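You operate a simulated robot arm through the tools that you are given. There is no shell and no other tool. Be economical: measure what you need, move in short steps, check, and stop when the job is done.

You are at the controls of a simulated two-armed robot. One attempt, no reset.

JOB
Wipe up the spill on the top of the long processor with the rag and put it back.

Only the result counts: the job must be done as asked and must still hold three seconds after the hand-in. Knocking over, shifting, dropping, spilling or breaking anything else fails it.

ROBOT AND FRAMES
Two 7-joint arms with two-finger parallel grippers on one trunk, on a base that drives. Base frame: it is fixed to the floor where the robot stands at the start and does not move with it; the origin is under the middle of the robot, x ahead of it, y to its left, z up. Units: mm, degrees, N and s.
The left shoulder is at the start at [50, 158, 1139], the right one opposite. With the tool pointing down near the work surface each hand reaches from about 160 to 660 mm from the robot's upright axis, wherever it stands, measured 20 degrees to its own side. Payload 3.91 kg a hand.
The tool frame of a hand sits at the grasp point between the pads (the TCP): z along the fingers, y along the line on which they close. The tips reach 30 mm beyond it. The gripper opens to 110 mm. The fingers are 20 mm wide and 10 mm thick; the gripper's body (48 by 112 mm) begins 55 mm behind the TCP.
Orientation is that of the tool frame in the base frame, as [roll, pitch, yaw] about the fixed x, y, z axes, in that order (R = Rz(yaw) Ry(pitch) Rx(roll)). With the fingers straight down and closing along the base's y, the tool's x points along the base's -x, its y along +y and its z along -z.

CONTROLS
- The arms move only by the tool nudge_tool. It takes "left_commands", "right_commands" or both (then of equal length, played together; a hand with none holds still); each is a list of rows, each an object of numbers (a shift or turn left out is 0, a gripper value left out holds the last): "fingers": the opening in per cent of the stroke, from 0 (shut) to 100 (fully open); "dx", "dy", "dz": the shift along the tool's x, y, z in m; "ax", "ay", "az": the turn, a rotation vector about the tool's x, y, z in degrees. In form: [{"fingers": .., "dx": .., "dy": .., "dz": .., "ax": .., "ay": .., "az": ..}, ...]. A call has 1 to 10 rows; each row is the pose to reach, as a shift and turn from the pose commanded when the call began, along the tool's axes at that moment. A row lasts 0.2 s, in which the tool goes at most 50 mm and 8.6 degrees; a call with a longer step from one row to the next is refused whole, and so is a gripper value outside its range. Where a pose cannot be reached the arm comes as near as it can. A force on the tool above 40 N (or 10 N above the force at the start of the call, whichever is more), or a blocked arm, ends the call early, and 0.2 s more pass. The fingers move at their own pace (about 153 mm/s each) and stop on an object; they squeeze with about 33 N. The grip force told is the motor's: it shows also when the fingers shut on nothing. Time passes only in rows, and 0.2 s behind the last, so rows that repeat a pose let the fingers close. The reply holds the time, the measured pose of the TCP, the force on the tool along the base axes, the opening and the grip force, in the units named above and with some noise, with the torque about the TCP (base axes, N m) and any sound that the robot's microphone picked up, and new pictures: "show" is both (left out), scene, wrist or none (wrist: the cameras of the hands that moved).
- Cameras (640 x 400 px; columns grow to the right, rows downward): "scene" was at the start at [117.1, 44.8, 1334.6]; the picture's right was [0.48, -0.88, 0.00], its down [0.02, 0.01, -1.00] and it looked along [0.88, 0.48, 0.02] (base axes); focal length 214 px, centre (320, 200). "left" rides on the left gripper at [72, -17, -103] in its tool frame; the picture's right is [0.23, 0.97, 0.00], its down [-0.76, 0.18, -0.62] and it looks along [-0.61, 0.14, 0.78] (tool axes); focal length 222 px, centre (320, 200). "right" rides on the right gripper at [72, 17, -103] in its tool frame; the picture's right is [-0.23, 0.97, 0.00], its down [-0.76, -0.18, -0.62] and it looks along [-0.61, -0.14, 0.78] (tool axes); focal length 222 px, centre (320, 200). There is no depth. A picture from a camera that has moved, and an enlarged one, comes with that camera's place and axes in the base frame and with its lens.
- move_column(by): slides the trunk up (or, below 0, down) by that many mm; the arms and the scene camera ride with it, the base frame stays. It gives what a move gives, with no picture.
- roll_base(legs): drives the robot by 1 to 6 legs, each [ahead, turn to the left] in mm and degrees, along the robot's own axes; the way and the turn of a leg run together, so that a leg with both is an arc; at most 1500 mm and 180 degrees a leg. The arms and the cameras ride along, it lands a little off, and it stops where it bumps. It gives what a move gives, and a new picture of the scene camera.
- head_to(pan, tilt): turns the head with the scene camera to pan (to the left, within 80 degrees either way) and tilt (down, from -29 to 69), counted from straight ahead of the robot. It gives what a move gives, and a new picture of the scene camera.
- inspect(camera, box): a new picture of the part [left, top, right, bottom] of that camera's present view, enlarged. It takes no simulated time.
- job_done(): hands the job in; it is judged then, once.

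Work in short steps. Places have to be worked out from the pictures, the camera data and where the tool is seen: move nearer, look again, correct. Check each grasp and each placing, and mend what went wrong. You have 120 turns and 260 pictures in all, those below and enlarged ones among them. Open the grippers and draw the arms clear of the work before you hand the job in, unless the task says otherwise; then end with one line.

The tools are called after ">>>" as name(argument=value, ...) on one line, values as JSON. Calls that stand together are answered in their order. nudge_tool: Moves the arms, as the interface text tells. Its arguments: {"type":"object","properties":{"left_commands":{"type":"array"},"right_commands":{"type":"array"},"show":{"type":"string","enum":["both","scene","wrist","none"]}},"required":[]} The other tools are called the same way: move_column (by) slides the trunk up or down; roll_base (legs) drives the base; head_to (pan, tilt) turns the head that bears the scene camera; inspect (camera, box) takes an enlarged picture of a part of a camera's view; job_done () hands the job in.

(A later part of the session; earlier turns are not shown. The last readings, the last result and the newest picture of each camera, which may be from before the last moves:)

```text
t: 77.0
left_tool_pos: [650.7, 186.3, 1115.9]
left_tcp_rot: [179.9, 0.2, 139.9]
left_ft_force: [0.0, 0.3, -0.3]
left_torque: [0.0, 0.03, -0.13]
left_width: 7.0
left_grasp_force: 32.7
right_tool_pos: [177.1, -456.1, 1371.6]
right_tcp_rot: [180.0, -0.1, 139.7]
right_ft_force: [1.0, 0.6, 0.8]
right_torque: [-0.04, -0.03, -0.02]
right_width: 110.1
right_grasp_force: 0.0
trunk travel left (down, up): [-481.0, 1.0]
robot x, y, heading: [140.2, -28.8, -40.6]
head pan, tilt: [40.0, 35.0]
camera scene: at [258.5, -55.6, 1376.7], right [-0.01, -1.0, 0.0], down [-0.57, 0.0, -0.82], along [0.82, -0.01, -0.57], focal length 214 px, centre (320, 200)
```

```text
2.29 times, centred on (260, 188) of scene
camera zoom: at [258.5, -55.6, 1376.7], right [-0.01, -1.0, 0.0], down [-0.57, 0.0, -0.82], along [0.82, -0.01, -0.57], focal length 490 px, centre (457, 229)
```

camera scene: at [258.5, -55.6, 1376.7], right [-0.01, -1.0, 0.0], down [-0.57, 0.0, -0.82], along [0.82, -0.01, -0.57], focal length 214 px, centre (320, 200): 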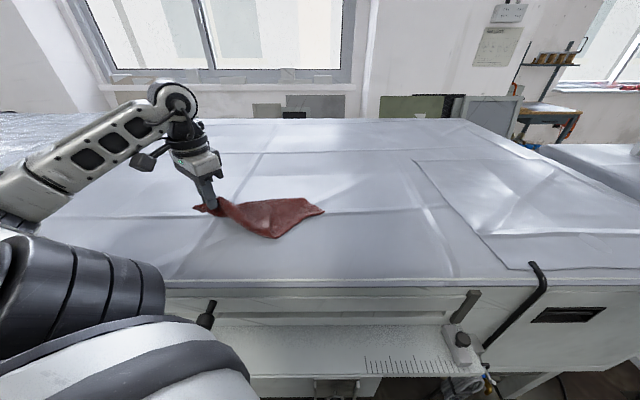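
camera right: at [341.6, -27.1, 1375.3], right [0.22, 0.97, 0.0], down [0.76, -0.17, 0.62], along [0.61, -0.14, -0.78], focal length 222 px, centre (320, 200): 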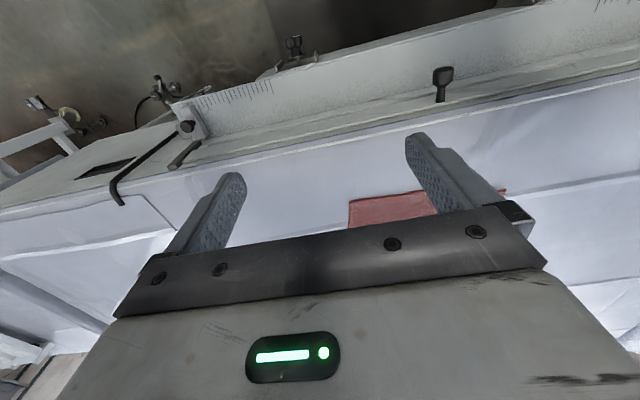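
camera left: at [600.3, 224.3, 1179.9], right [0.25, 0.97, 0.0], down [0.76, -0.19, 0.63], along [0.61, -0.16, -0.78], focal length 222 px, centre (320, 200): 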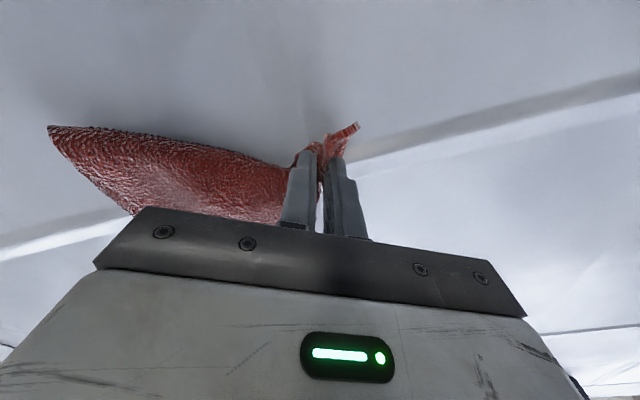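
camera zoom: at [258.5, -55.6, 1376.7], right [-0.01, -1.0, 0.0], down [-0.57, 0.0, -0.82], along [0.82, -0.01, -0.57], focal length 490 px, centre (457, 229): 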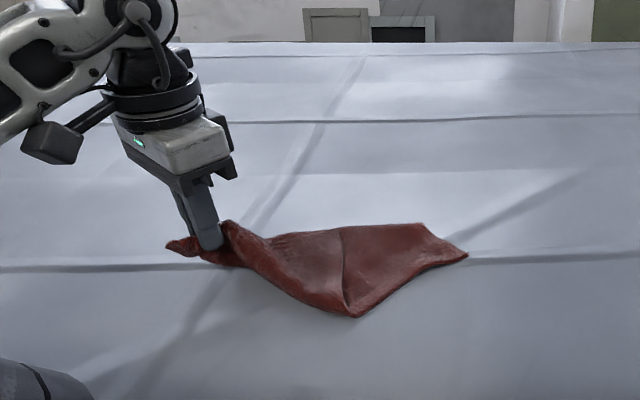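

Much better: the rag now stretches right along its original diagonal. I shift it a bit outward/left, lower it, and release.

>>> nudge_tool(left_commands=[{"dx": -0.003, "dy": 0.018, "dz": 0.012}, {"dx": -0.006, "dy": 0.036, "dz": 0.024}, {"dx": -0.008, "dy": 0.053, "dz": 0.036}, {"dx": -0.008, "dy": 0.053, "dz": 0.042}, {"dx": -0.008, "dy": 0.053, "dz": 0.042, "fingers": 30}, {"dx": -0.008, "dy": 0.053, "dz": 0.042, "fingers": 30}, {"dx": -0.008, "dy": 0.053, "dz": 0.03, "fingers": 30}, {"dx": -0.008, "dy": 0.053, "dz": -0.01, "fingers": 30}, {"dx": -0.008, "dy": 0.053, "dz": -0.04, "fingers": 30}])

>>> inspect(camera="scene", box=[120, 100, 400, 275])

```text
t: 79.0
left_tool_pos: [671.1, 177.6, 1146.2]
left_tcp_rot: [-179.9, 0.2, 139.9]
left_ft_force: [-0.1, 0.8, -0.1]
left_torque: [-0.03, -0.01, 0.0]
left_width: 33.0
left_grasp_force: 0.0
left hand out of reach, approached as far as the arm can: row 1, 2, 3, 4, 5, 6, 7, 8, 9
right_tool_pos: [178.1, -455.9, 1372.1]
right_tcp_rot: [-180.0, 0.0, 139.7]
right_ft_force: [-0.3, 0.8, 0.2]
right_torque: [-0.01, 0.01, 0.0]
right_width: 110.1
right_grasp_force: 0.1
trunk travel left (down, up): [-481.0, 1.0]
robot x, y, heading: [141.3, -30.3, -40.5]
head pan, tilt: [40.0, 35.0]
camera scene: at [258.4, -55.4, 1376.7], right [-0.01, -1.0, 0.0], down [-0.57, 0.0, -0.82], along [0.82, -0.01, -0.57], focal length 214 px, centre (320, 200)
camera left: at [604.8, 211.9, 1250.1], right [0.45, 0.89, 0.0], down [0.7, -0.35, 0.63], along [0.56, -0.28, -0.78], focal length 222 px, centre (320, 200)
```

scene: 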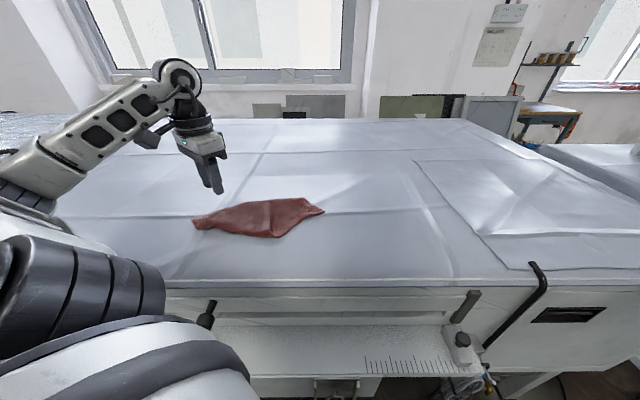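
left: 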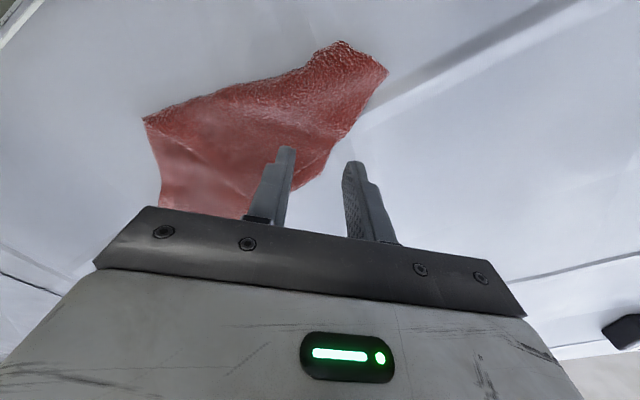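

```text
2.29 times, centred on (260, 188) of scene
camera zoom: at [258.4, -55.4, 1376.7], right [-0.01, -1.0, 0.0], down [-0.57, 0.0, -0.82], along [0.82, -0.01, -0.57], focal length 490 px, centre (457, 229)
```

zoom: 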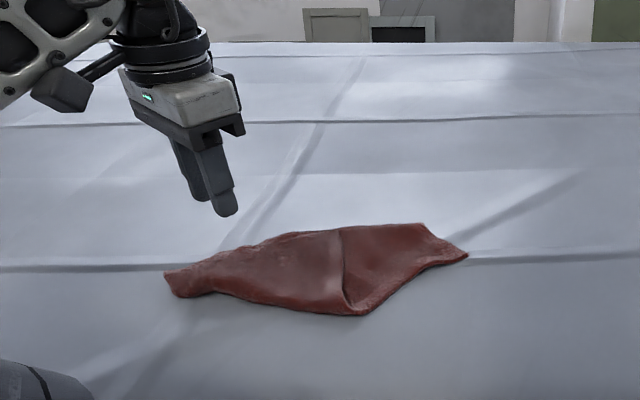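

Released; the left corner is back at (666, 255), but the far-left flap is folded over toward the near side (its corner near (600, 39)). I go above that flap corner to pinch the top layer and unfold it.

>>> nudge_tool(left_commands=[{"dx": -0.01, "dy": -0.03, "fingers": 45}, {"dx": -0.02, "dy": -0.06, "az": -6}, {"dx": -0.03, "dy": -0.09, "az": -12}, {"dx": -0.038, "dy": -0.117, "dz": 0.01, "az": -18}, {"dx": -0.038, "dy": -0.117, "dz": 0.03, "az": -25}, {"dx": -0.038, "dy": -0.117, "dz": 0.036, "az": -25}])

>>> inspect(camera="scene", box=[160, 140, 360, 265])

```text
t: 80.4
left_tool_pos: [624.6, 60.1, 1110.5]
left_tcp_rot: [-179.8, 0.2, 165.0]
left_ft_force: [-0.8, 0.4, -0.4]
left_torque: [0.03, 0.01, 0.02]
left_width: 49.5
left_grasp_force: 0.1
right_tool_pos: [178.1, -455.1, 1372.4]
right_tcp_rot: [-180.0, 0.1, 139.8]
right_ft_force: [-0.7, -0.1, 0.4]
right_torque: [0.01, 0.0, 0.03]
right_width: 110.2
right_grasp_force: 0.0
trunk travel left (down, up): [-481.0, 1.0]
robot x, y, heading: [138.2, -31.5, -40.4]
head pan, tilt: [40.0, 35.0]
camera scene: at [258.4, -56.0, 1376.7], right [-0.01, -1.0, 0.0], down [-0.57, 0.0, -0.82], along [0.82, -0.01, -0.57], focal length 214 px, centre (320, 200)
camera left: at [550.3, 62.2, 1214.9], right [0.03, 1.0, 0.0], down [0.78, -0.02, 0.63], along [0.62, -0.02, -0.78], focal length 222 px, centre (320, 200)
```

scene: 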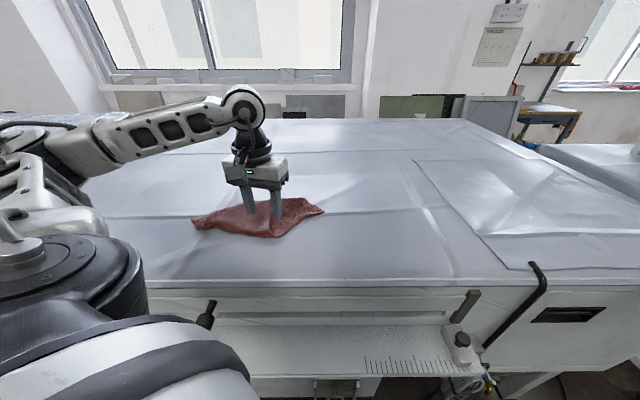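
left: 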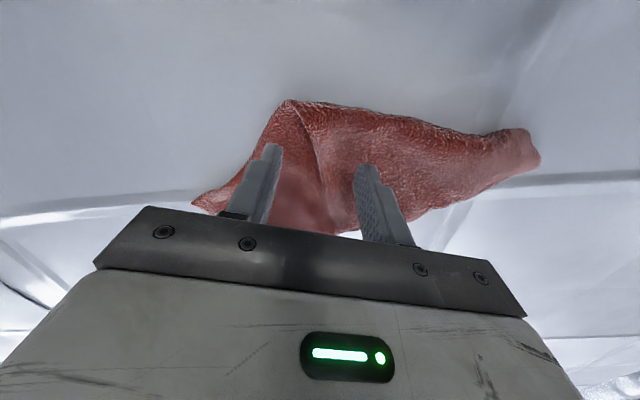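

```text
3.20 times, centred on (260, 202) of scene
camera zoom: at [258.4, -56.0, 1376.7], right [-0.01, -1.0, 0.0], down [-0.57, 0.0, -0.82], along [0.82, -0.01, -0.57], focal length 686 px, centre (512, 192)
```

zoom: 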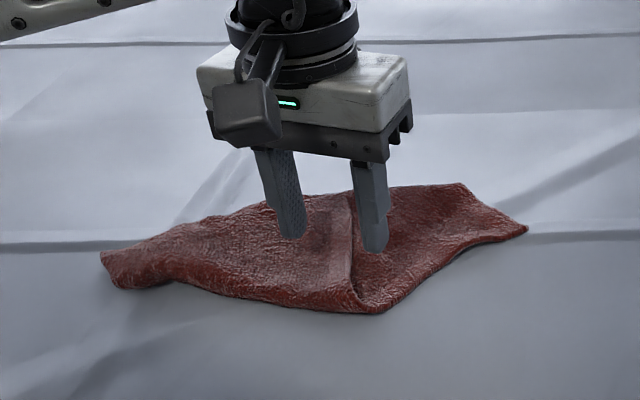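

The upper layer's free edge runs from (597, 45) to (750, 82). I shift 25 mm left so both fingers sit on the upper layer, and lower to a light contact.

>>> nudge_tool(left_commands=[{"dy": 0.022, "dz": 0.01}, {"dy": 0.022, "dz": 0.022}, {"dy": 0.022, "dz": 0.027}, {"dy": 0.022, "dz": 0.03}, {"dy": 0.022, "dz": 0.033}], show="wrist")

```text
t: 81.6
left_tool_pos: [629.6, 81.2, 1078.7]
left_tcp_rot: [-179.9, 0.1, 165.0]
left_ft_force: [0.1, 0.0, -0.1]
left_torque: [0.02, -0.01, 0.0]
left_width: 49.7
left_grasp_force: 0.0
right_tool_pos: [178.1, -456.4, 1372.9]
right_tcp_rot: [180.0, 0.0, 139.7]
right_ft_force: [0.4, 0.5, -0.1]
right_torque: [-0.02, -0.03, -0.01]
right_width: 109.6
right_grasp_force: 0.0
trunk travel left (down, up): [-481.0, 1.0]
robot x, y, heading: [139.6, -31.6, -40.3]
head pan, tilt: [40.0, 35.0]
camera left: at [555.7, 83.4, 1182.3], right [0.03, 1.0, 0.0], down [0.78, -0.03, 0.62], along [0.62, -0.02, -0.78], focal length 222 px, centre (320, 200)
```

left: 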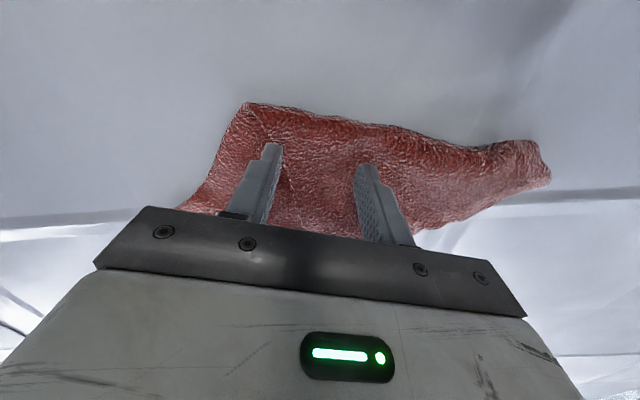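

No contact force yet at 1079; I go 7 mm lower in small steps.

>>> nudge_tool(left_commands=[{"dz": 0.003}, {"dz": 0.005}, {"dz": 0.007}], show="none")

```text
t: 82.4
left_tool_pos: [630.3, 82.6, 1073.2]
left_tcp_rot: [-179.9, 0.5, 164.9]
left_ft_force: [-0.7, 0.2, 10.5]
left_torque: [0.14, 0.0, 0.0]
left_width: 49.4
left_grasp_force: 0.1
right_tool_pos: [177.1, -456.1, 1372.5]
right_tcp_rot: [179.9, 0.1, 139.7]
right_ft_force: [0.9, -0.5, -0.1]
right_torque: [0.02, -0.02, -0.04]
right_width: 109.8
right_grasp_force: 0.0
trunk travel left (down, up): [-481.0, 1.0]
robot x, y, heading: [141.5, -31.7, -40.7]
head pan, tilt: [40.0, 35.0]
```

Light 10 N contact: close the fingers and lift 50 mm to see what was caught.

>>> nudge_tool(left_commands=[{"fingers": 20}, {"fingers": 0}, {"fingers": 0}, {"fingers": 0, "dz": -0.005}, {"dz": -0.025}, {"dz": -0.045}, {"dz": -0.055}])

>>> inspect(camera="scene", box=[160, 140, 360, 265])

```text
t: 84.0
left_tool_pos: [630.0, 81.4, 1126.3]
left_tcp_rot: [-179.9, 0.2, 165.0]
left_ft_force: [-0.1, -0.2, -0.5]
left_torque: [0.02, 0.02, 0.03]
left_width: 6.4
left_grasp_force: 33.3
right_tool_pos: [177.4, -456.5, 1371.3]
right_tcp_rot: [180.0, 0.0, 139.8]
right_ft_force: [0.5, -0.1, -0.5]
right_torque: [-0.01, -0.01, 0.0]
right_width: 109.9
right_grasp_force: 0.0
trunk travel left (down, up): [-481.0, 1.0]
robot x, y, heading: [140.7, -28.6, -40.5]
head pan, tilt: [40.0, 35.0]
camera scene: at [258.4, -55.9, 1376.7], right [-0.01, -1.0, 0.0], down [-0.57, 0.0, -0.82], along [0.82, -0.01, -0.57], focal length 214 px, centre (320, 200)
camera left: at [556.7, 83.3, 1229.9], right [0.04, 1.0, 0.0], down [0.78, -0.03, 0.62], along [0.62, -0.02, -0.78], focal length 222 px, centre (320, 200)
```

scene: 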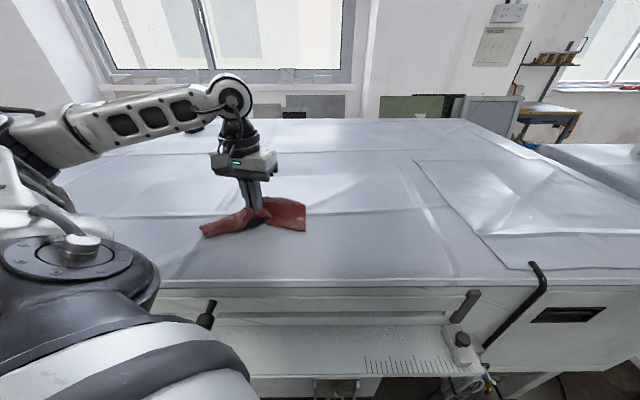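
left: 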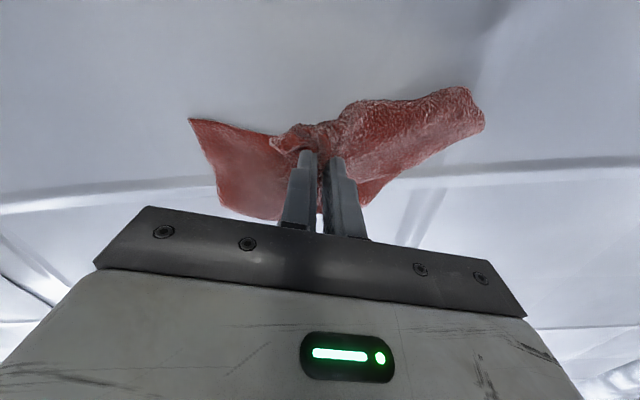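

```text
3.20 times, centred on (260, 202) of scene
camera zoom: at [258.4, -55.9, 1376.7], right [-0.01, -1.0, 0.0], down [-0.57, 0.0, -0.82], along [0.82, -0.01, -0.57], focal length 686 px, centre (512, 192)
```

zoom: 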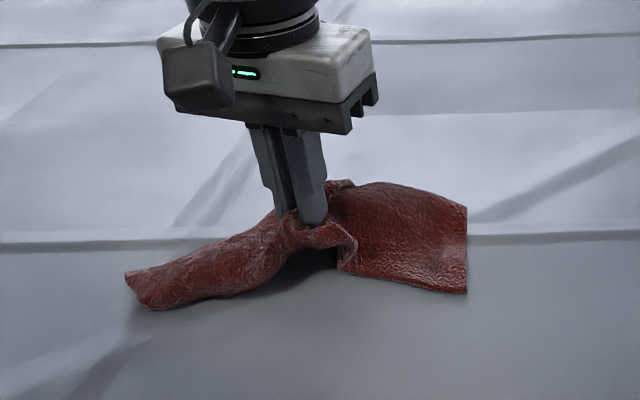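

I caught just the top layer, and the right end has opened flat. I carry the flap outward and left toward (740, 190) to unfold it.

>>> nudge_tool(left_commands=[{"dx": -0.013, "dy": 0.02, "dz": -0.02}, {"dx": -0.026, "dy": 0.045, "dz": -0.03}, {"dx": -0.039, "dy": 0.067, "dz": -0.03}, {"dx": -0.052, "dy": 0.09, "dz": -0.03}, {"dx": -0.065, "dy": 0.112, "dz": -0.02}, {"dx": -0.078, "dy": 0.134, "dz": -0.01}, {"dx": -0.078, "dy": 0.134, "dz": 0.01}])

>>> inspect(camera="scene", box=[140, 120, 340, 245])

```text
t: 85.6
left_tool_pos: [740.9, 191.1, 1115.9]
left_tcp_rot: [-179.9, 0.2, 164.9]
left_ft_force: [0.0, 0.7, 0.0]
left_torque: [0.02, 0.04, 0.03]
left_width: 6.1
left_grasp_force: 33.4
right_tool_pos: [177.3, -456.6, 1371.5]
right_tcp_rot: [180.0, 0.0, 139.8]
right_ft_force: [0.4, -1.0, -0.2]
right_torque: [0.0, 0.02, 0.04]
right_width: 110.2
right_grasp_force: 0.0
trunk travel left (down, up): [-481.0, 1.0]
robot x, y, heading: [141.6, -30.6, -40.2]
head pan, tilt: [40.0, 35.0]
camera scene: at [258.4, -55.9, 1376.7], right [-0.01, -1.0, 0.0], down [-0.57, 0.0, -0.82], along [0.82, -0.01, -0.57], focal length 214 px, centre (320, 200)
camera left: at [666.8, 193.9, 1219.7], right [0.04, 1.0, 0.0], down [0.78, -0.03, 0.63], along [0.62, -0.02, -0.78], focal length 222 px, centre (320, 200)
```

scene: 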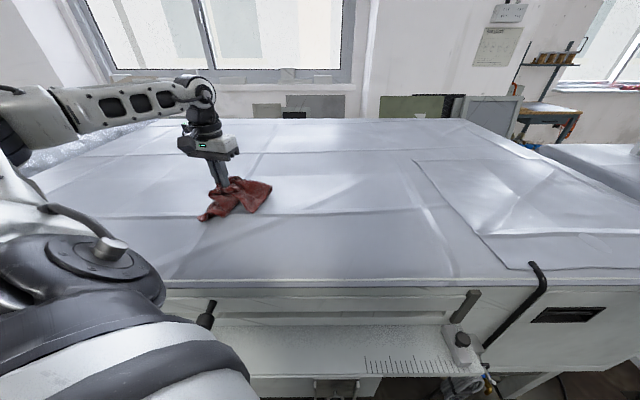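
left: 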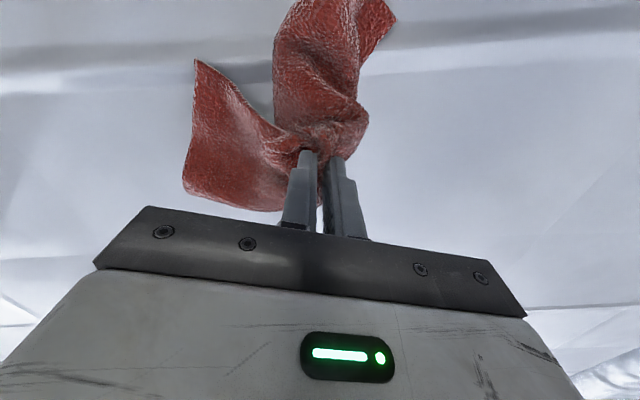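

```text
3.20 times, centred on (240, 182) of scene
camera zoom: at [258.4, -55.9, 1376.7], right [-0.01, -1.0, 0.0], down [-0.57, 0.0, -0.82], along [0.82, -0.01, -0.57], focal length 686 px, centre (576, 256)
```

zoom: 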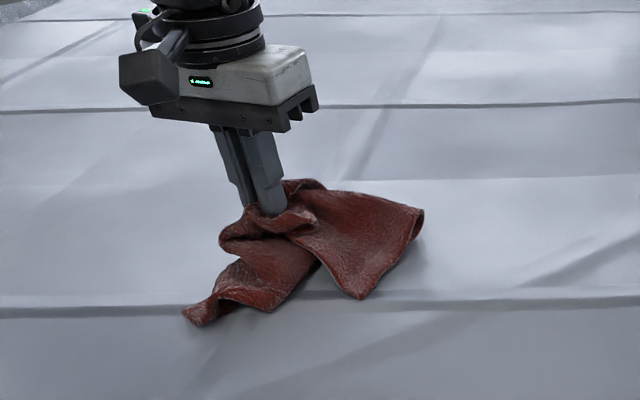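

The whole rag slid somewhat and is bunched around (720, 150). I lower, release, back up and view it to decide which corners to tug out.

>>> nudge_tool(left_commands=[{"dz": 0.015}, {"dz": 0.03}, {"dz": 0.033, "fingers": 40}, {"dz": 0.033, "fingers": 40}, {"dz": 0.0, "fingers": 40}, {"dz": -0.04, "fingers": 40}, {"dz": -0.07, "dy": 0.03}, {"dz": -0.07, "dy": 0.075}, {"dz": -0.07, "dy": 0.12}])

>>> inspect(camera="scene", box=[160, 140, 320, 240])

```text
t: 87.6
left_tool_pos: [747.6, 263.3, 1188.1]
left_tcp_rot: [179.9, 0.2, 164.9]
left_ft_force: [-1.3, 0.9, 0.0]
left_torque: [0.04, -0.05, -0.05]
left_width: 43.9
left_grasp_force: 0.1
left hand out of reach, approached as far as the arm can: row 8, 9
right_tool_pos: [175.1, -457.0, 1372.7]
right_tcp_rot: [179.8, 0.0, 139.8]
right_ft_force: [-0.1, 0.5, -1.1]
right_torque: [0.0, -0.06, 0.01]
right_width: 110.0
right_grasp_force: 0.1
trunk travel left (down, up): [-481.0, 1.0]
robot x, y, heading: [141.7, -33.2, -40.4]
head pan, tilt: [40.0, 35.0]
camera scene: at [255.5, -56.5, 1377.1], right [-0.01, -1.0, 0.0], down [-0.57, 0.0, -0.82], along [0.82, -0.01, -0.57], focal length 214 px, centre (320, 200)
camera left: at [674.0, 264.7, 1292.4], right [0.03, 1.0, 0.0], down [0.78, -0.03, 0.63], along [0.62, -0.02, -0.78], focal length 222 px, centre (320, 200)
```

scene: 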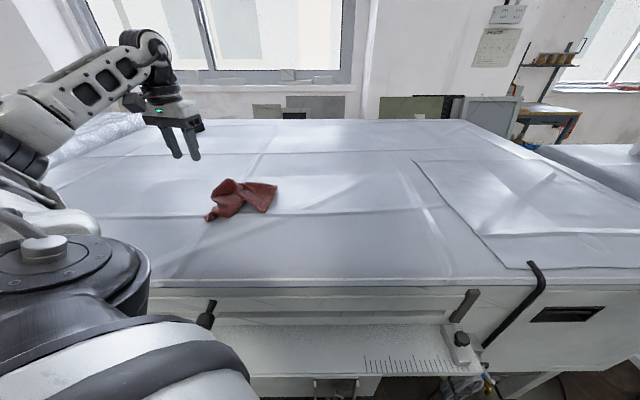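
left: 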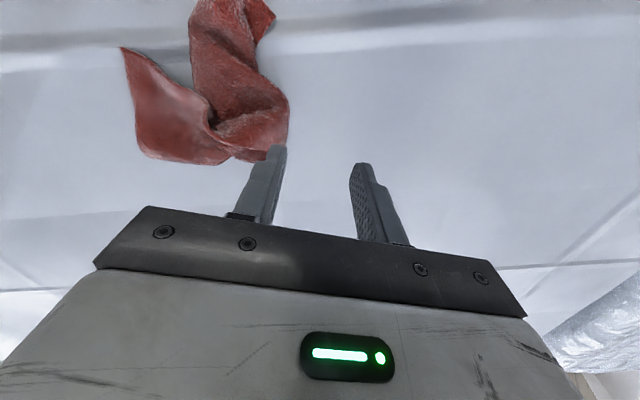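

```text
4.00 times, centred on (240, 190) of scene
camera zoom: at [255.5, -56.5, 1377.1], right [-0.01, -1.0, 0.0], down [-0.57, 0.0, -0.82], along [0.82, -0.01, -0.57], focal length 858 px, centre (640, 240)
```

zoom: 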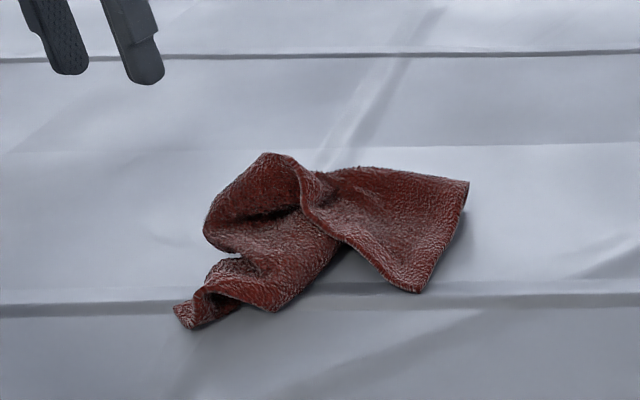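

The right lobe's short edge runs (692,80)–(828,70); originally it was at y≈−60. I drive slightly closer so the left hand can pinch that edge and pull it right.

>>> roll_base(legs=[[50, 0]])

```text
t: 88.6
left_tool_pos: [772.0, 239.7, 1190.9]
left_tcp_rot: [179.9, 0.5, 165.2]
left_ft_force: [0.3, -0.1, -0.5]
left_torque: [-0.01, -0.01, 0.0]
left_width: 44.0
left_grasp_force: 0.1
right_tool_pos: [201.3, -480.2, 1372.4]
right_tcp_rot: [179.7, 0.5, 140.0]
right_ft_force: [-0.3, -0.2, -0.6]
right_torque: [-0.03, 0.03, 0.03]
right_width: 110.1
right_grasp_force: 0.1
trunk travel left (down, up): [-481.0, 1.0]
robot x, y, heading: [169.7, -60.0, -39.9]
head pan, tilt: [40.0, 35.0]
stopped in leg 1: the robot was blocked; the commanded pose is now the measured one
camera scene: at [279.8, -81.5, 1377.8], right [0.0, -1.0, 0.0], down [-0.57, 0.0, -0.82], along [0.82, 0.0, -0.57], focal length 214 px, centre (320, 200)
```

scene: 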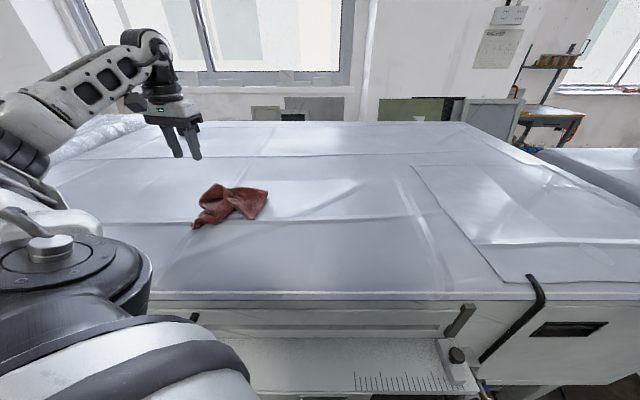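

Blocked there, which is close enough. I move the hand above the right lobe at about (748, 108).

>>> nudge_tool(left_commands=[{"dx": -0.003, "dy": -0.03}, {"dx": -0.006, "dy": -0.06, "dz": 0.02}, {"dx": -0.009, "dy": -0.09, "dz": 0.04}, {"dx": -0.01, "dy": -0.115, "dz": 0.06}, {"dx": -0.01, "dy": -0.133, "dz": 0.08}])

>>> inspect(camera="scene", box=[160, 140, 320, 240])

```text
t: 89.8
left_tool_pos: [748.8, 108.4, 1111.7]
left_tcp_rot: [180.0, 0.8, 165.4]
left_ft_force: [-0.4, 0.3, 0.4]
left_torque: [-0.01, 0.0, 0.03]
left_width: 43.8
left_grasp_force: 0.1
right_tool_pos: [200.1, -480.8, 1372.2]
right_tcp_rot: [179.7, 0.5, 139.9]
right_ft_force: [-0.3, 0.1, -0.3]
right_torque: [-0.02, -0.01, -0.01]
right_width: 109.8
right_grasp_force: 0.1
trunk travel left (down, up): [-481.0, 1.0]
robot x, y, heading: [171.2, -57.2, -39.9]
head pan, tilt: [40.0, 35.0]
camera scene: at [278.3, -80.7, 1377.5], right [0.0, -1.0, 0.0], down [-0.57, 0.0, -0.82], along [0.82, 0.0, -0.57], focal length 214 px, centre (320, 200)
camera left: at [672.8, 109.1, 1214.8], right [0.03, 1.0, 0.0], down [0.77, -0.02, 0.63], along [0.63, -0.02, -0.77], focal length 222 px, centre (320, 200)
```

scene: 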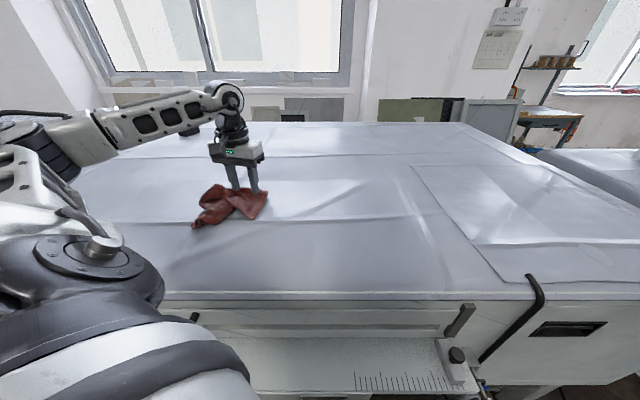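
left: 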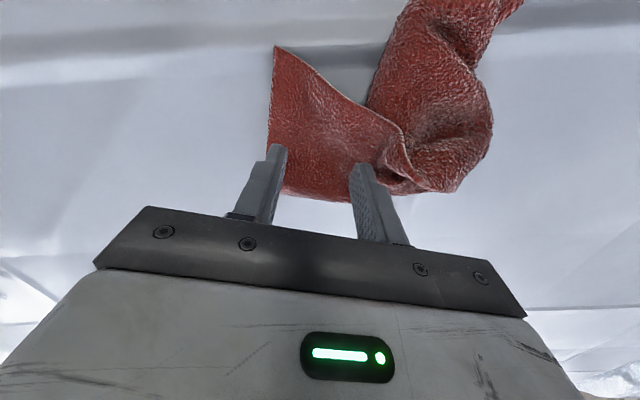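

```text
4.00 times, centred on (240, 190) of scene
camera zoom: at [278.3, -80.7, 1377.5], right [0.0, -1.0, 0.0], down [-0.57, 0.0, -0.82], along [0.82, 0.0, -0.57], focal length 858 px, centre (640, 240)
```

zoom: 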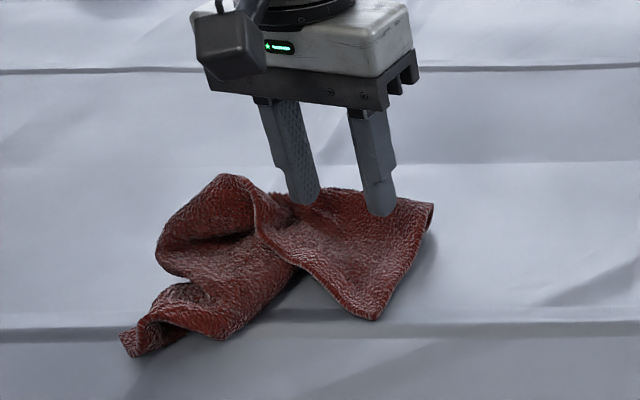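

Both fingers sit over the right lobe, just inside its edge. Lower to light contact, close, lift a little.

>>> nudge_tool(left_commands=[{"dz": 0.02}, {"dz": 0.03}, {"dz": 0.034}, {"dz": 0.037}, {"dz": 0.039, "fingers": 20}, {"dz": 0.039, "fingers": 0}, {"dz": 0.039, "fingers": 0}, {"dz": 0.03}, {"dz": 0.015}])

```text
t: 91.8
left_tool_pos: [747.6, 106.9, 1097.3]
left_tcp_rot: [179.9, 0.6, 165.2]
left_ft_force: [-0.3, 0.1, -1.7]
left_torque: [-0.04, -0.03, 0.04]
left_width: 7.8
left_grasp_force: 32.7
right_tool_pos: [200.0, -480.5, 1372.7]
right_tcp_rot: [179.6, 0.5, 139.9]
right_ft_force: [0.7, -0.9, 0.1]
right_torque: [0.0, -0.01, 0.02]
right_width: 110.0
right_grasp_force: 0.0
trunk travel left (down, up): [-481.0, 1.0]
robot x, y, heading: [170.4, -63.8, -40.1]
head pan, tilt: [40.0, 35.0]
camera scene: at [277.8, -81.1, 1377.9], right [0.0, -1.0, 0.0], down [-0.57, 0.0, -0.82], along [0.82, 0.0, -0.57], focal length 214 px, centre (320, 200)
camera left: at [673.0, 109.5, 1199.7], right [0.03, 1.0, 0.0], down [0.78, -0.02, 0.63], along [0.63, -0.02, -0.78], focal length 222 px, centre (320, 200)
```

scene: 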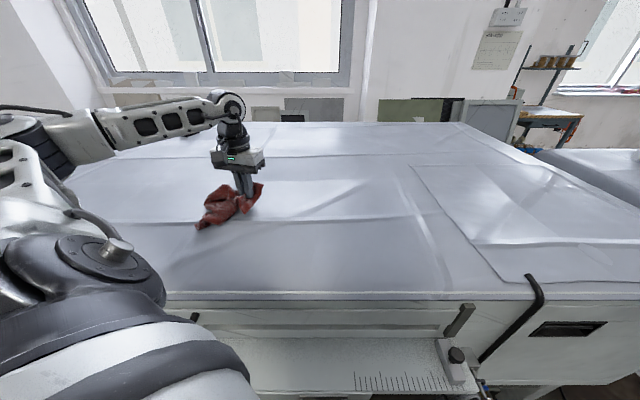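
left: 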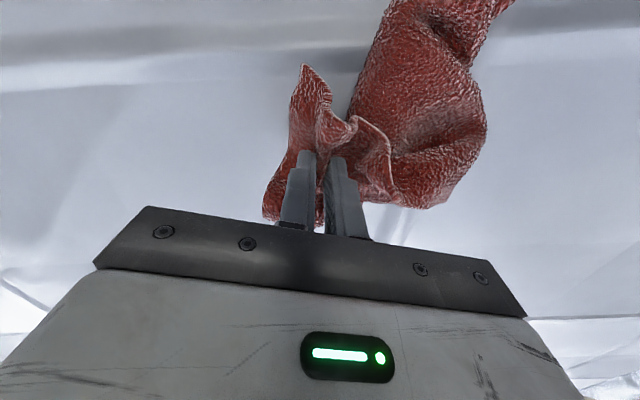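

Gripped (7.8 mm). I pull the edge slowly right toward (738, −50), staying low.

>>> nudge_tool(left_commands=[{"dy": -0.02, "dz": 0.01}, {"dy": -0.04, "dz": 0.012}, {"dy": -0.06, "dz": 0.012}, {"dy": -0.08, "dx": -0.003, "dz": 0.012}, {"dy": -0.1, "dx": -0.006, "dz": 0.012}, {"dy": -0.12, "dx": -0.01, "dz": 0.012}, {"dy": -0.14, "dx": -0.015, "dz": 0.012}, {"dy": -0.155, "dx": -0.02, "dz": 0.012}])

>>> inspect(camera="scene", box=[160, 140, 360, 265])

```text
t: 93.6
left_tool_pos: [728.3, -47.6, 1086.2]
left_tcp_rot: [180.0, 0.7, 165.2]
left_ft_force: [-0.7, 0.7, 0.6]
left_torque: [0.0, -0.01, 0.02]
left_width: 7.8
left_grasp_force: 33.1
right_tool_pos: [199.7, -481.8, 1372.1]
right_tcp_rot: [179.5, 0.5, 139.9]
right_ft_force: [-0.1, 0.2, -0.4]
right_torque: [-0.02, -0.01, -0.05]
right_width: 110.0
right_grasp_force: 0.0
trunk travel left (down, up): [-481.0, 1.0]
robot x, y, heading: [173.0, -61.0, -40.2]
head pan, tilt: [40.0, 35.0]
camera scene: at [277.8, -81.5, 1377.9], right [0.0, -1.0, 0.0], down [-0.57, 0.0, -0.82], along [0.82, 0.0, -0.57], focal length 214 px, centre (320, 200)
camera left: at [653.0, -46.4, 1189.1], right [0.03, 1.0, 0.0], down [0.77, -0.02, 0.63], along [0.63, -0.02, -0.77], focal length 222 px, centre (320, 200)
```

scene: 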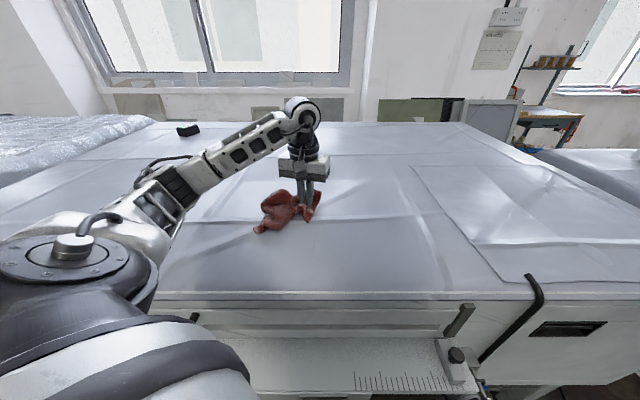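
left: 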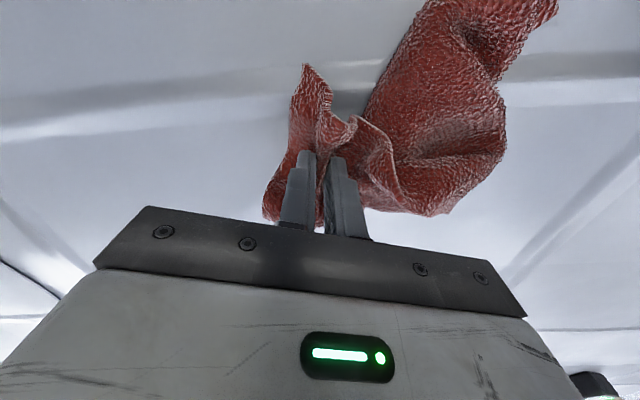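

```text
3.20 times, centred on (260, 202) of scene
camera zoom: at [277.8, -81.5, 1377.9], right [0.0, -1.0, 0.0], down [-0.57, 0.0, -0.82], along [0.82, 0.0, -0.57], focal length 686 px, centre (512, 192)
```

zoom: 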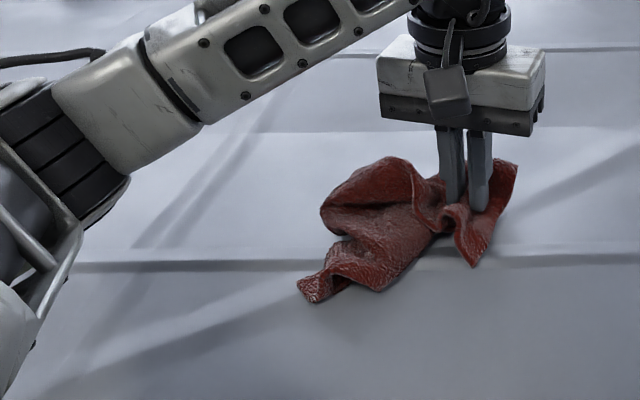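

Whole rag slides rather than opening. I'll use what worked: lift it high so it hangs straight from this right edge, carry it left, and lay it with one long drag to the right, ending at its place.

>>> nudge_tool(left_commands=[{"dz": -0.04, "az": 6}, {"dz": -0.08, "az": 12, "dx": 0.015, "dy": 0.005}, {"dz": -0.11, "az": 18, "dx": 0.04, "dy": 0.01}, {"dz": -0.14, "az": 25, "dx": 0.065, "dy": 0.02}, {"dz": -0.17, "az": 25, "dx": 0.09, "dy": 0.03}, {"dz": -0.2, "az": 25, "dx": 0.115, "dy": 0.04}, {"dz": -0.23, "az": 25, "dx": 0.128, "dy": 0.052}, {"dz": -0.26, "az": 25, "dx": 0.128, "dy": 0.052}, {"dz": -0.287, "az": 25, "dx": 0.128, "dy": 0.052}], show="scene")

```text
t: 95.6
left_tool_pos: [624.8, -0.2, 1354.1]
left_tcp_rot: [179.7, 0.7, 140.3]
left_ft_force: [-0.4, 0.8, -0.8]
left_torque: [0.0, -0.01, 0.12]
left_width: 7.5
left_grasp_force: 33.6
left hand out of reach, approached as far as the arm can: row 7, 8, 9
right_tool_pos: [199.6, -482.6, 1371.6]
right_tcp_rot: [179.6, 0.5, 139.9]
right_ft_force: [0.2, 0.2, 0.3]
right_torque: [-0.02, 0.01, -0.02]
right_width: 110.2
right_grasp_force: 0.0
trunk travel left (down, up): [-481.0, 1.0]
robot x, y, heading: [170.3, -60.4, -39.8]
head pan, tilt: [40.0, 35.0]
camera scene: at [277.8, -82.1, 1377.8], right [0.0, -1.0, 0.0], down [-0.57, 0.0, -0.82], along [0.82, 0.0, -0.57], focal length 214 px, centre (320, 200)
```

scene: 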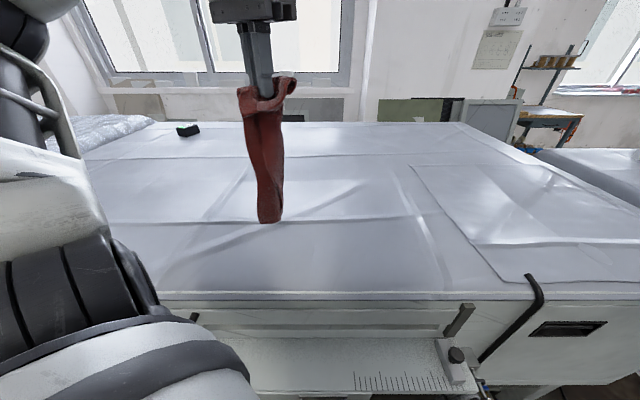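

It hangs straight as a strip. I'll lay it along y: swing the arm to the robot's left, face along the edge (−90°), and drag it by driving along the table. First the arm swing.

>>> nudge_tool(left_commands=[{"dx": 0.033, "dy": 0.016}, {"dx": 0.066, "dy": 0.032}, {"dx": 0.099, "dy": 0.048}, {"dx": 0.132, "dy": 0.064}, {"dx": 0.165, "dy": 0.08}, {"dx": 0.198, "dy": 0.096}, {"dx": 0.23, "dy": 0.112}], show="none")

>>> roll_base(legs=[[-40, 0], [0, -50]])

```text
t: 97.2
left_tool_pos: [426.7, 53.8, 1294.4]
left_tcp_rot: [179.6, 0.7, 140.4]
left_ft_force: [-0.2, 0.2, 0.7]
left_torque: [-0.02, -0.01, 0.07]
left_width: 7.6
left_grasp_force: 33.8
left hand out of reach, approached as far as the arm can: row 1, 2, 3, 4, 5, 6, 7
right_tool_pos: [199.6, -481.8, 1371.7]
right_tcp_rot: [179.7, 0.5, 139.9]
right_ft_force: [0.1, 1.2, 0.0]
right_torque: [0.03, 0.04, 0.04]
right_width: 110.2
right_grasp_force: 0.0
trunk travel left (down, up): [-481.0, 1.0]
robot x, y, heading: [170.4, -61.1, -40.0]
head pan, tilt: [40.0, 35.0]
```

```text
t: 100.4
left_tool_pos: [394.2, -169.4, 1290.9]
left_tcp_rot: [179.8, 0.2, 89.2]
left_ft_force: [0.0, -0.4, -0.2]
left_torque: [0.01, -0.01, 0.12]
left_width: 7.0
left_grasp_force: 33.1
right_tool_pos: [-164.6, -331.0, 1371.3]
right_tcp_rot: [179.9, 0.1, 88.9]
right_ft_force: [0.2, 0.0, -0.2]
right_torque: [0.0, 0.02, 0.0]
right_width: 109.9
right_grasp_force: 0.0
trunk travel left (down, up): [-481.0, 1.0]
robot x, y, heading: [144.1, -35.8, -90.9]
head pan, tilt: [40.0, 35.0]
camera scene: at [194.0, -140.0, 1376.7], right [-0.78, -0.63, 0.0], down [-0.36, 0.45, -0.82], along [0.52, -0.64, -0.57], focal length 214 px, centre (320, 200)
```

scene: 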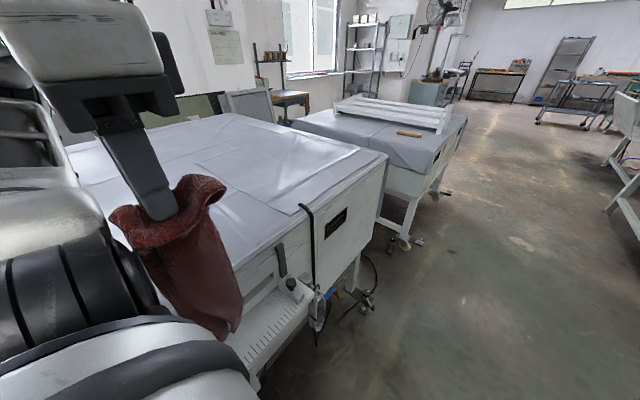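

The hand got pulled in over the shelf; I raise and extend it outward over the table again before driving.

>>> nudge_tool(left_commands=[{"dz": -0.03, "dy": 0.01}, {"dz": -0.06, "dy": 0.03}, {"dz": -0.07, "dy": 0.06}, {"dz": -0.07, "dy": 0.09}, {"dz": -0.07, "dy": 0.12}, {"dz": -0.07, "dy": 0.15}, {"dz": -0.07, "dy": 0.18}], show="scene")

```text
t: 102.0
left_tool_pos: [404.7, -222.8, 1297.8]
left_tcp_rot: [179.9, 0.2, 89.3]
left_ft_force: [-0.4, 0.2, -0.1]
left_torque: [-0.01, 0.0, 0.12]
left_width: 7.1
left_grasp_force: 33.1
left hand out of reach, approached as far as the arm can: row 1, 2, 3, 4, 5, 6, 7
right_tool_pos: [-164.5, -330.3, 1371.4]
right_tcp_rot: [-180.0, -0.1, 88.8]
right_ft_force: [-0.5, -0.4, 0.3]
right_torque: [0.01, -0.03, 0.0]
right_width: 110.1
right_grasp_force: 0.1
trunk travel left (down, up): [-481.0, 1.0]
robot x, y, heading: [143.0, -32.5, -90.9]
head pan, tilt: [40.0, 35.0]
camera scene: at [194.3, -140.4, 1376.7], right [-0.78, -0.63, 0.0], down [-0.36, 0.45, -0.82], along [0.52, -0.64, -0.57], focal length 214 px, centre (320, 200)
```

scene: 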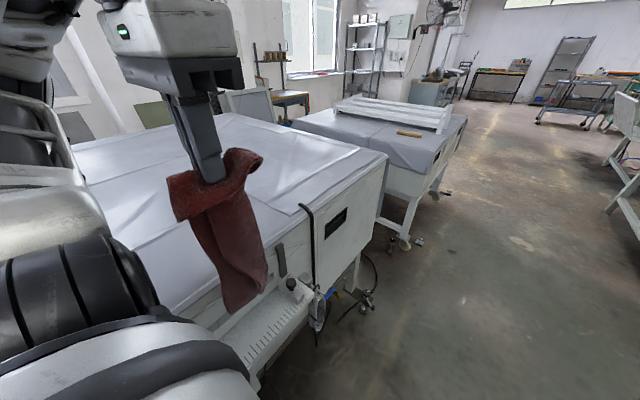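

Stuck posture at this angle; I turn back 40° left so the hand is over the table, then extend in the direction that worked before.

>>> roll_base(legs=[[0, 40]])

>>> nudge_tool(left_commands=[{"dx": -0.015, "dy": 0.02, "dz": -0.01}, {"dx": -0.03, "dy": 0.04, "dz": -0.02}, {"dx": -0.045, "dy": 0.06, "dz": -0.04}, {"dx": -0.06, "dy": 0.08, "dz": -0.06}, {"dx": -0.075, "dy": 0.095, "dz": -0.07}], show="scene")

```text
t: 104.2
left_tool_pos: [465.4, -4.5, 1297.3]
left_tcp_rot: [179.8, 0.3, 130.0]
left_ft_force: [-1.1, -0.1, 0.1]
left_torque: [0.0, -0.01, -0.12]
left_width: 7.1
left_grasp_force: 33.1
right_tool_pos: [101.5, -457.6, 1371.2]
right_tcp_rot: [180.0, 0.0, 129.4]
right_ft_force: [-0.5, -0.2, 0.0]
right_torque: [0.0, -0.02, -0.01]
right_width: 110.0
right_grasp_force: 0.0
trunk travel left (down, up): [-481.0, 1.0]
robot x, y, heading: [140.2, -31.0, -50.5]
head pan, tilt: [40.0, 35.0]
camera scene: at [251.7, -78.2, 1376.7], right [-0.18, -0.98, 0.0], down [-0.56, 0.1, -0.82], along [0.81, -0.15, -0.57], focal length 214 px, centre (320, 200)
```

scene: 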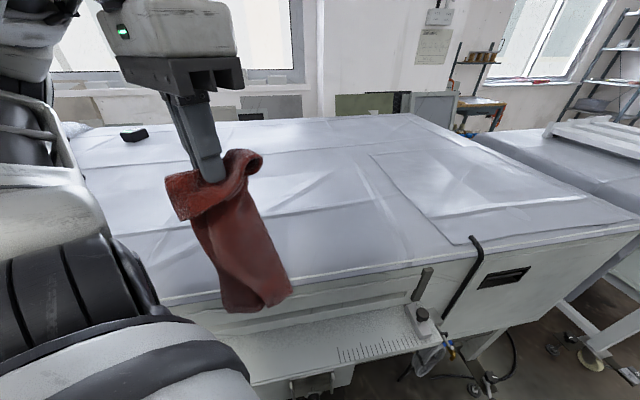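

```text
t: 105.5
left_tool_pos: [587.8, -60.2, 1343.3]
left_tcp_rot: [180.0, 0.2, 129.9]
left_ft_force: [-0.1, -0.8, -0.3]
left_torque: [0.02, 0.03, -0.11]
left_width: 7.1
left_grasp_force: 32.8
left hand out of reach, approached as far as the arm can: row 1, 2, 3, 4, 5
right_tool_pos: [101.8, -457.7, 1372.5]
right_tcp_rot: [180.0, 0.0, 129.5]
right_ft_force: [-0.1, -0.3, -0.5]
right_torque: [0.02, -0.01, 0.01]
right_width: 109.9
right_grasp_force: 0.1
trunk travel left (down, up): [-481.0, 1.0]
robot x, y, heading: [140.1, -31.5, -50.2]
head pan, tilt: [40.0, 35.0]
camera scene: at [251.9, -78.6, 1376.6], right [-0.18, -0.98, 0.0], down [-0.56, 0.1, -0.82], along [0.81, -0.15, -0.57], focal length 214 px, centre (320, 200)
```

scene: 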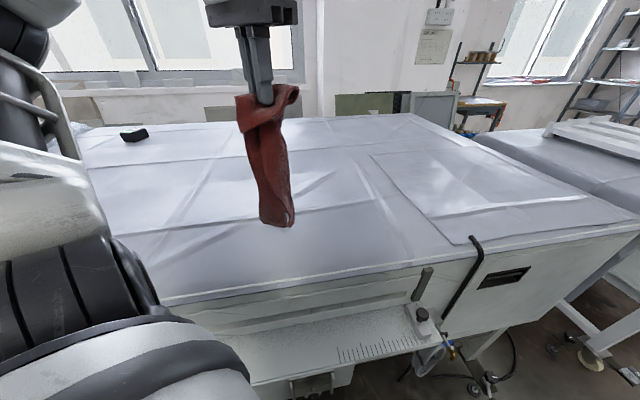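

Good hanging posture again. I turn right 15°, lay outward while lowering, then drag left along the arc to the original place.

>>> roll_base(legs=[[0, -15]])

>>> nudge_tool(left_commands=[{"dx": -0.007, "dy": 0.014, "dz": 0.02}, {"dx": -0.014, "dy": 0.028, "dz": 0.045}, {"dx": -0.021, "dy": 0.042, "dz": 0.07}, {"dx": -0.028, "dy": 0.055, "dz": 0.095}, {"dx": -0.035, "dy": 0.068, "dz": 0.12}, {"dx": -0.042, "dy": 0.082, "dz": 0.145}, {"dx": -0.05, "dy": 0.095, "dz": 0.17}, {"dx": -0.057, "dy": 0.108, "dz": 0.19}, {"dx": -0.064, "dy": 0.12, "dz": 0.21}, {"dx": -0.07, "dy": 0.13, "dz": 0.225}], show="scene")

```text
t: 106.7
left_tool_pos: [566.8, -172.6, 1344.2]
left_tcp_rot: [179.9, 0.2, 115.0]
left_ft_force: [-0.9, -0.5, -0.1]
left_torque: [0.05, 0.02, 0.13]
left_width: 6.9
left_grasp_force: 32.9
right_tool_pos: [-5.2, -434.4, 1372.9]
right_tcp_rot: [179.8, 0.1, 114.8]
right_ft_force: [-0.5, -0.3, 0.3]
right_torque: [-0.01, -0.02, -0.03]
right_width: 109.9
right_grasp_force: 0.1
trunk travel left (down, up): [-481.0, 1.0]
robot x, y, heading: [138.7, -34.4, -65.6]
head pan, tilt: [40.0, 35.0]
camera scene: at [235.6, -105.5, 1376.7], right [-0.43, -0.9, 0.0], down [-0.52, 0.24, -0.82], along [0.74, -0.35, -0.57], focal length 214 px, centre (320, 200)
```

scene: 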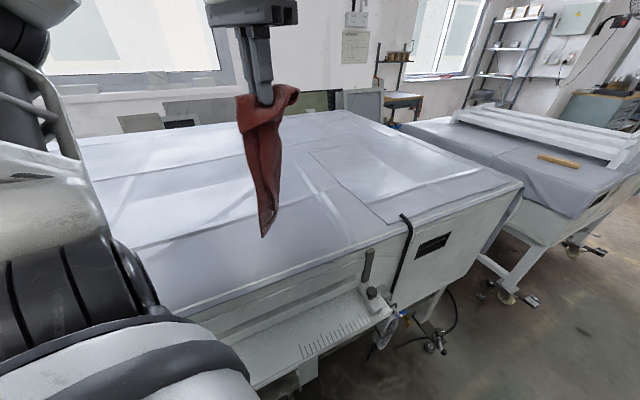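

```text
t: 108.9
left_tool_pos: [714.1, -179.2, 1120.1]
left_tcp_rot: [180.0, 0.2, 115.1]
left_ft_force: [-0.3, -0.1, -0.1]
left_torque: [0.02, 0.05, 0.12]
left_width: 7.2
left_grasp_force: 32.5
right_tool_pos: [-3.6, -433.9, 1371.3]
right_tcp_rot: [180.0, 0.1, 114.6]
right_ft_force: [0.4, 0.3, -0.6]
right_torque: [0.05, -0.02, -0.01]
right_width: 109.9
right_grasp_force: 0.1
trunk travel left (down, up): [-481.0, 1.0]
robot x, y, heading: [138.5, -31.1, -65.4]
head pan, tilt: [40.0, 35.0]
camera scene: at [236.1, -105.4, 1376.7], right [-0.43, -0.9, 0.0], down [-0.52, 0.24, -0.82], along [0.74, -0.35, -0.57], focal length 214 px, centre (320, 200)
```

scene: 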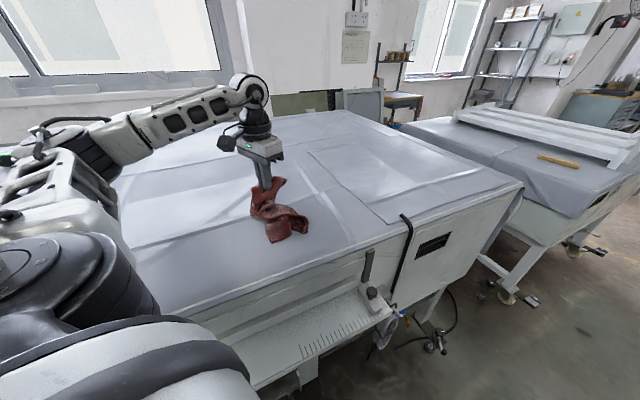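

Laid outward; now drag left through 36°.

>>> roll_base(legs=[[0, 36]])

>>> inspect(camera="scene", box=[140, 120, 380, 270])

```text
t: 111.0
left_tool_pos: [689.8, 188.0, 1120.4]
left_tcp_rot: [-179.9, 0.3, 151.4]
left_ft_force: [-0.3, 0.1, -0.6]
left_torque: [0.03, 0.02, -0.13]
left_width: 6.8
left_grasp_force: 32.7
right_tool_pos: [260.7, -441.3, 1372.9]
right_tcp_rot: [179.9, 0.0, 151.0]
right_ft_force: [0.4, 0.3, -0.2]
right_torque: [-0.01, -0.01, -0.02]
right_width: 110.0
right_grasp_force: 0.1
trunk travel left (down, up): [-481.0, 1.0]
robot x, y, heading: [140.3, -34.5, -28.9]
head pan, tilt: [40.0, 35.0]
camera scene: at [260.9, -33.6, 1376.7], right [0.19, -0.98, 0.0], down [-0.56, -0.11, -0.82], along [0.8, 0.16, -0.57], focal length 214 px, centre (320, 200)
```

scene: 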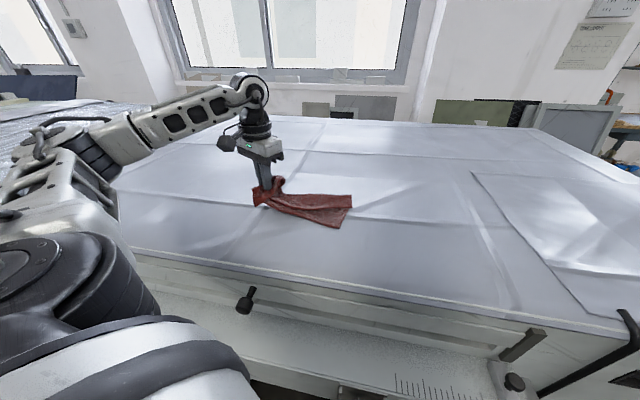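

```text
2.67 times, centred on (260, 195) of scene
camera zoom: at [260.9, -33.6, 1376.7], right [0.19, -0.98, 0.0], down [-0.56, -0.11, -0.82], along [0.8, 0.16, -0.57], focal length 572 px, centre (480, 213)
```

zoom: 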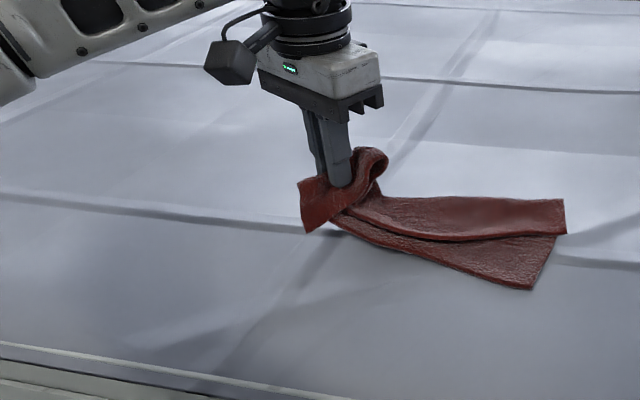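

Excellent: the rag is stretched along its original axis, with the right end fanned open. I move the held end outward 50 mm (+x) to centre it, and lower.

>>> nudge_tool(left_commands=[{"dx": -0.014, "dy": 0.009}, {"dx": -0.028, "dy": 0.018}, {"dx": -0.042, "dy": 0.028, "dz": 0.01}, {"dx": -0.042, "dy": 0.028, "dz": 0.025}, {"dx": -0.042, "dy": 0.028, "dz": 0.035}], show="wrist")

```text
t: 112.2
left_tool_pos: [739.9, 192.4, 1085.9]
left_tcp_rot: [180.0, 0.3, 151.4]
left_ft_force: [0.3, 0.9, 2.9]
left_torque: [0.02, -0.02, -0.13]
left_width: 6.8
left_grasp_force: 33.6
right_tool_pos: [260.1, -441.4, 1372.7]
right_tcp_rot: [179.9, 0.0, 151.0]
right_ft_force: [0.1, 0.0, -0.4]
right_torque: [-0.02, 0.01, -0.01]
right_width: 110.1
right_grasp_force: 0.1
trunk travel left (down, up): [-481.0, 1.0]
robot x, y, heading: [140.7, -36.4, -29.0]
head pan, tilt: [40.0, 35.0]
camera left: at [667.9, 212.2, 1189.5], right [0.27, 0.96, 0.0], down [0.75, -0.21, 0.63], along [0.6, -0.17, -0.78], focal length 222 px, centre (320, 200)
```

left: 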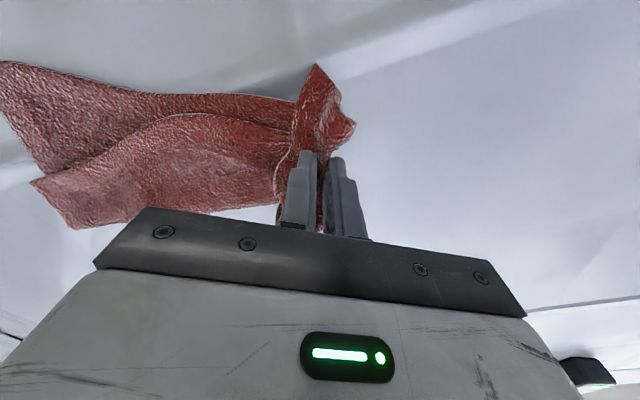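

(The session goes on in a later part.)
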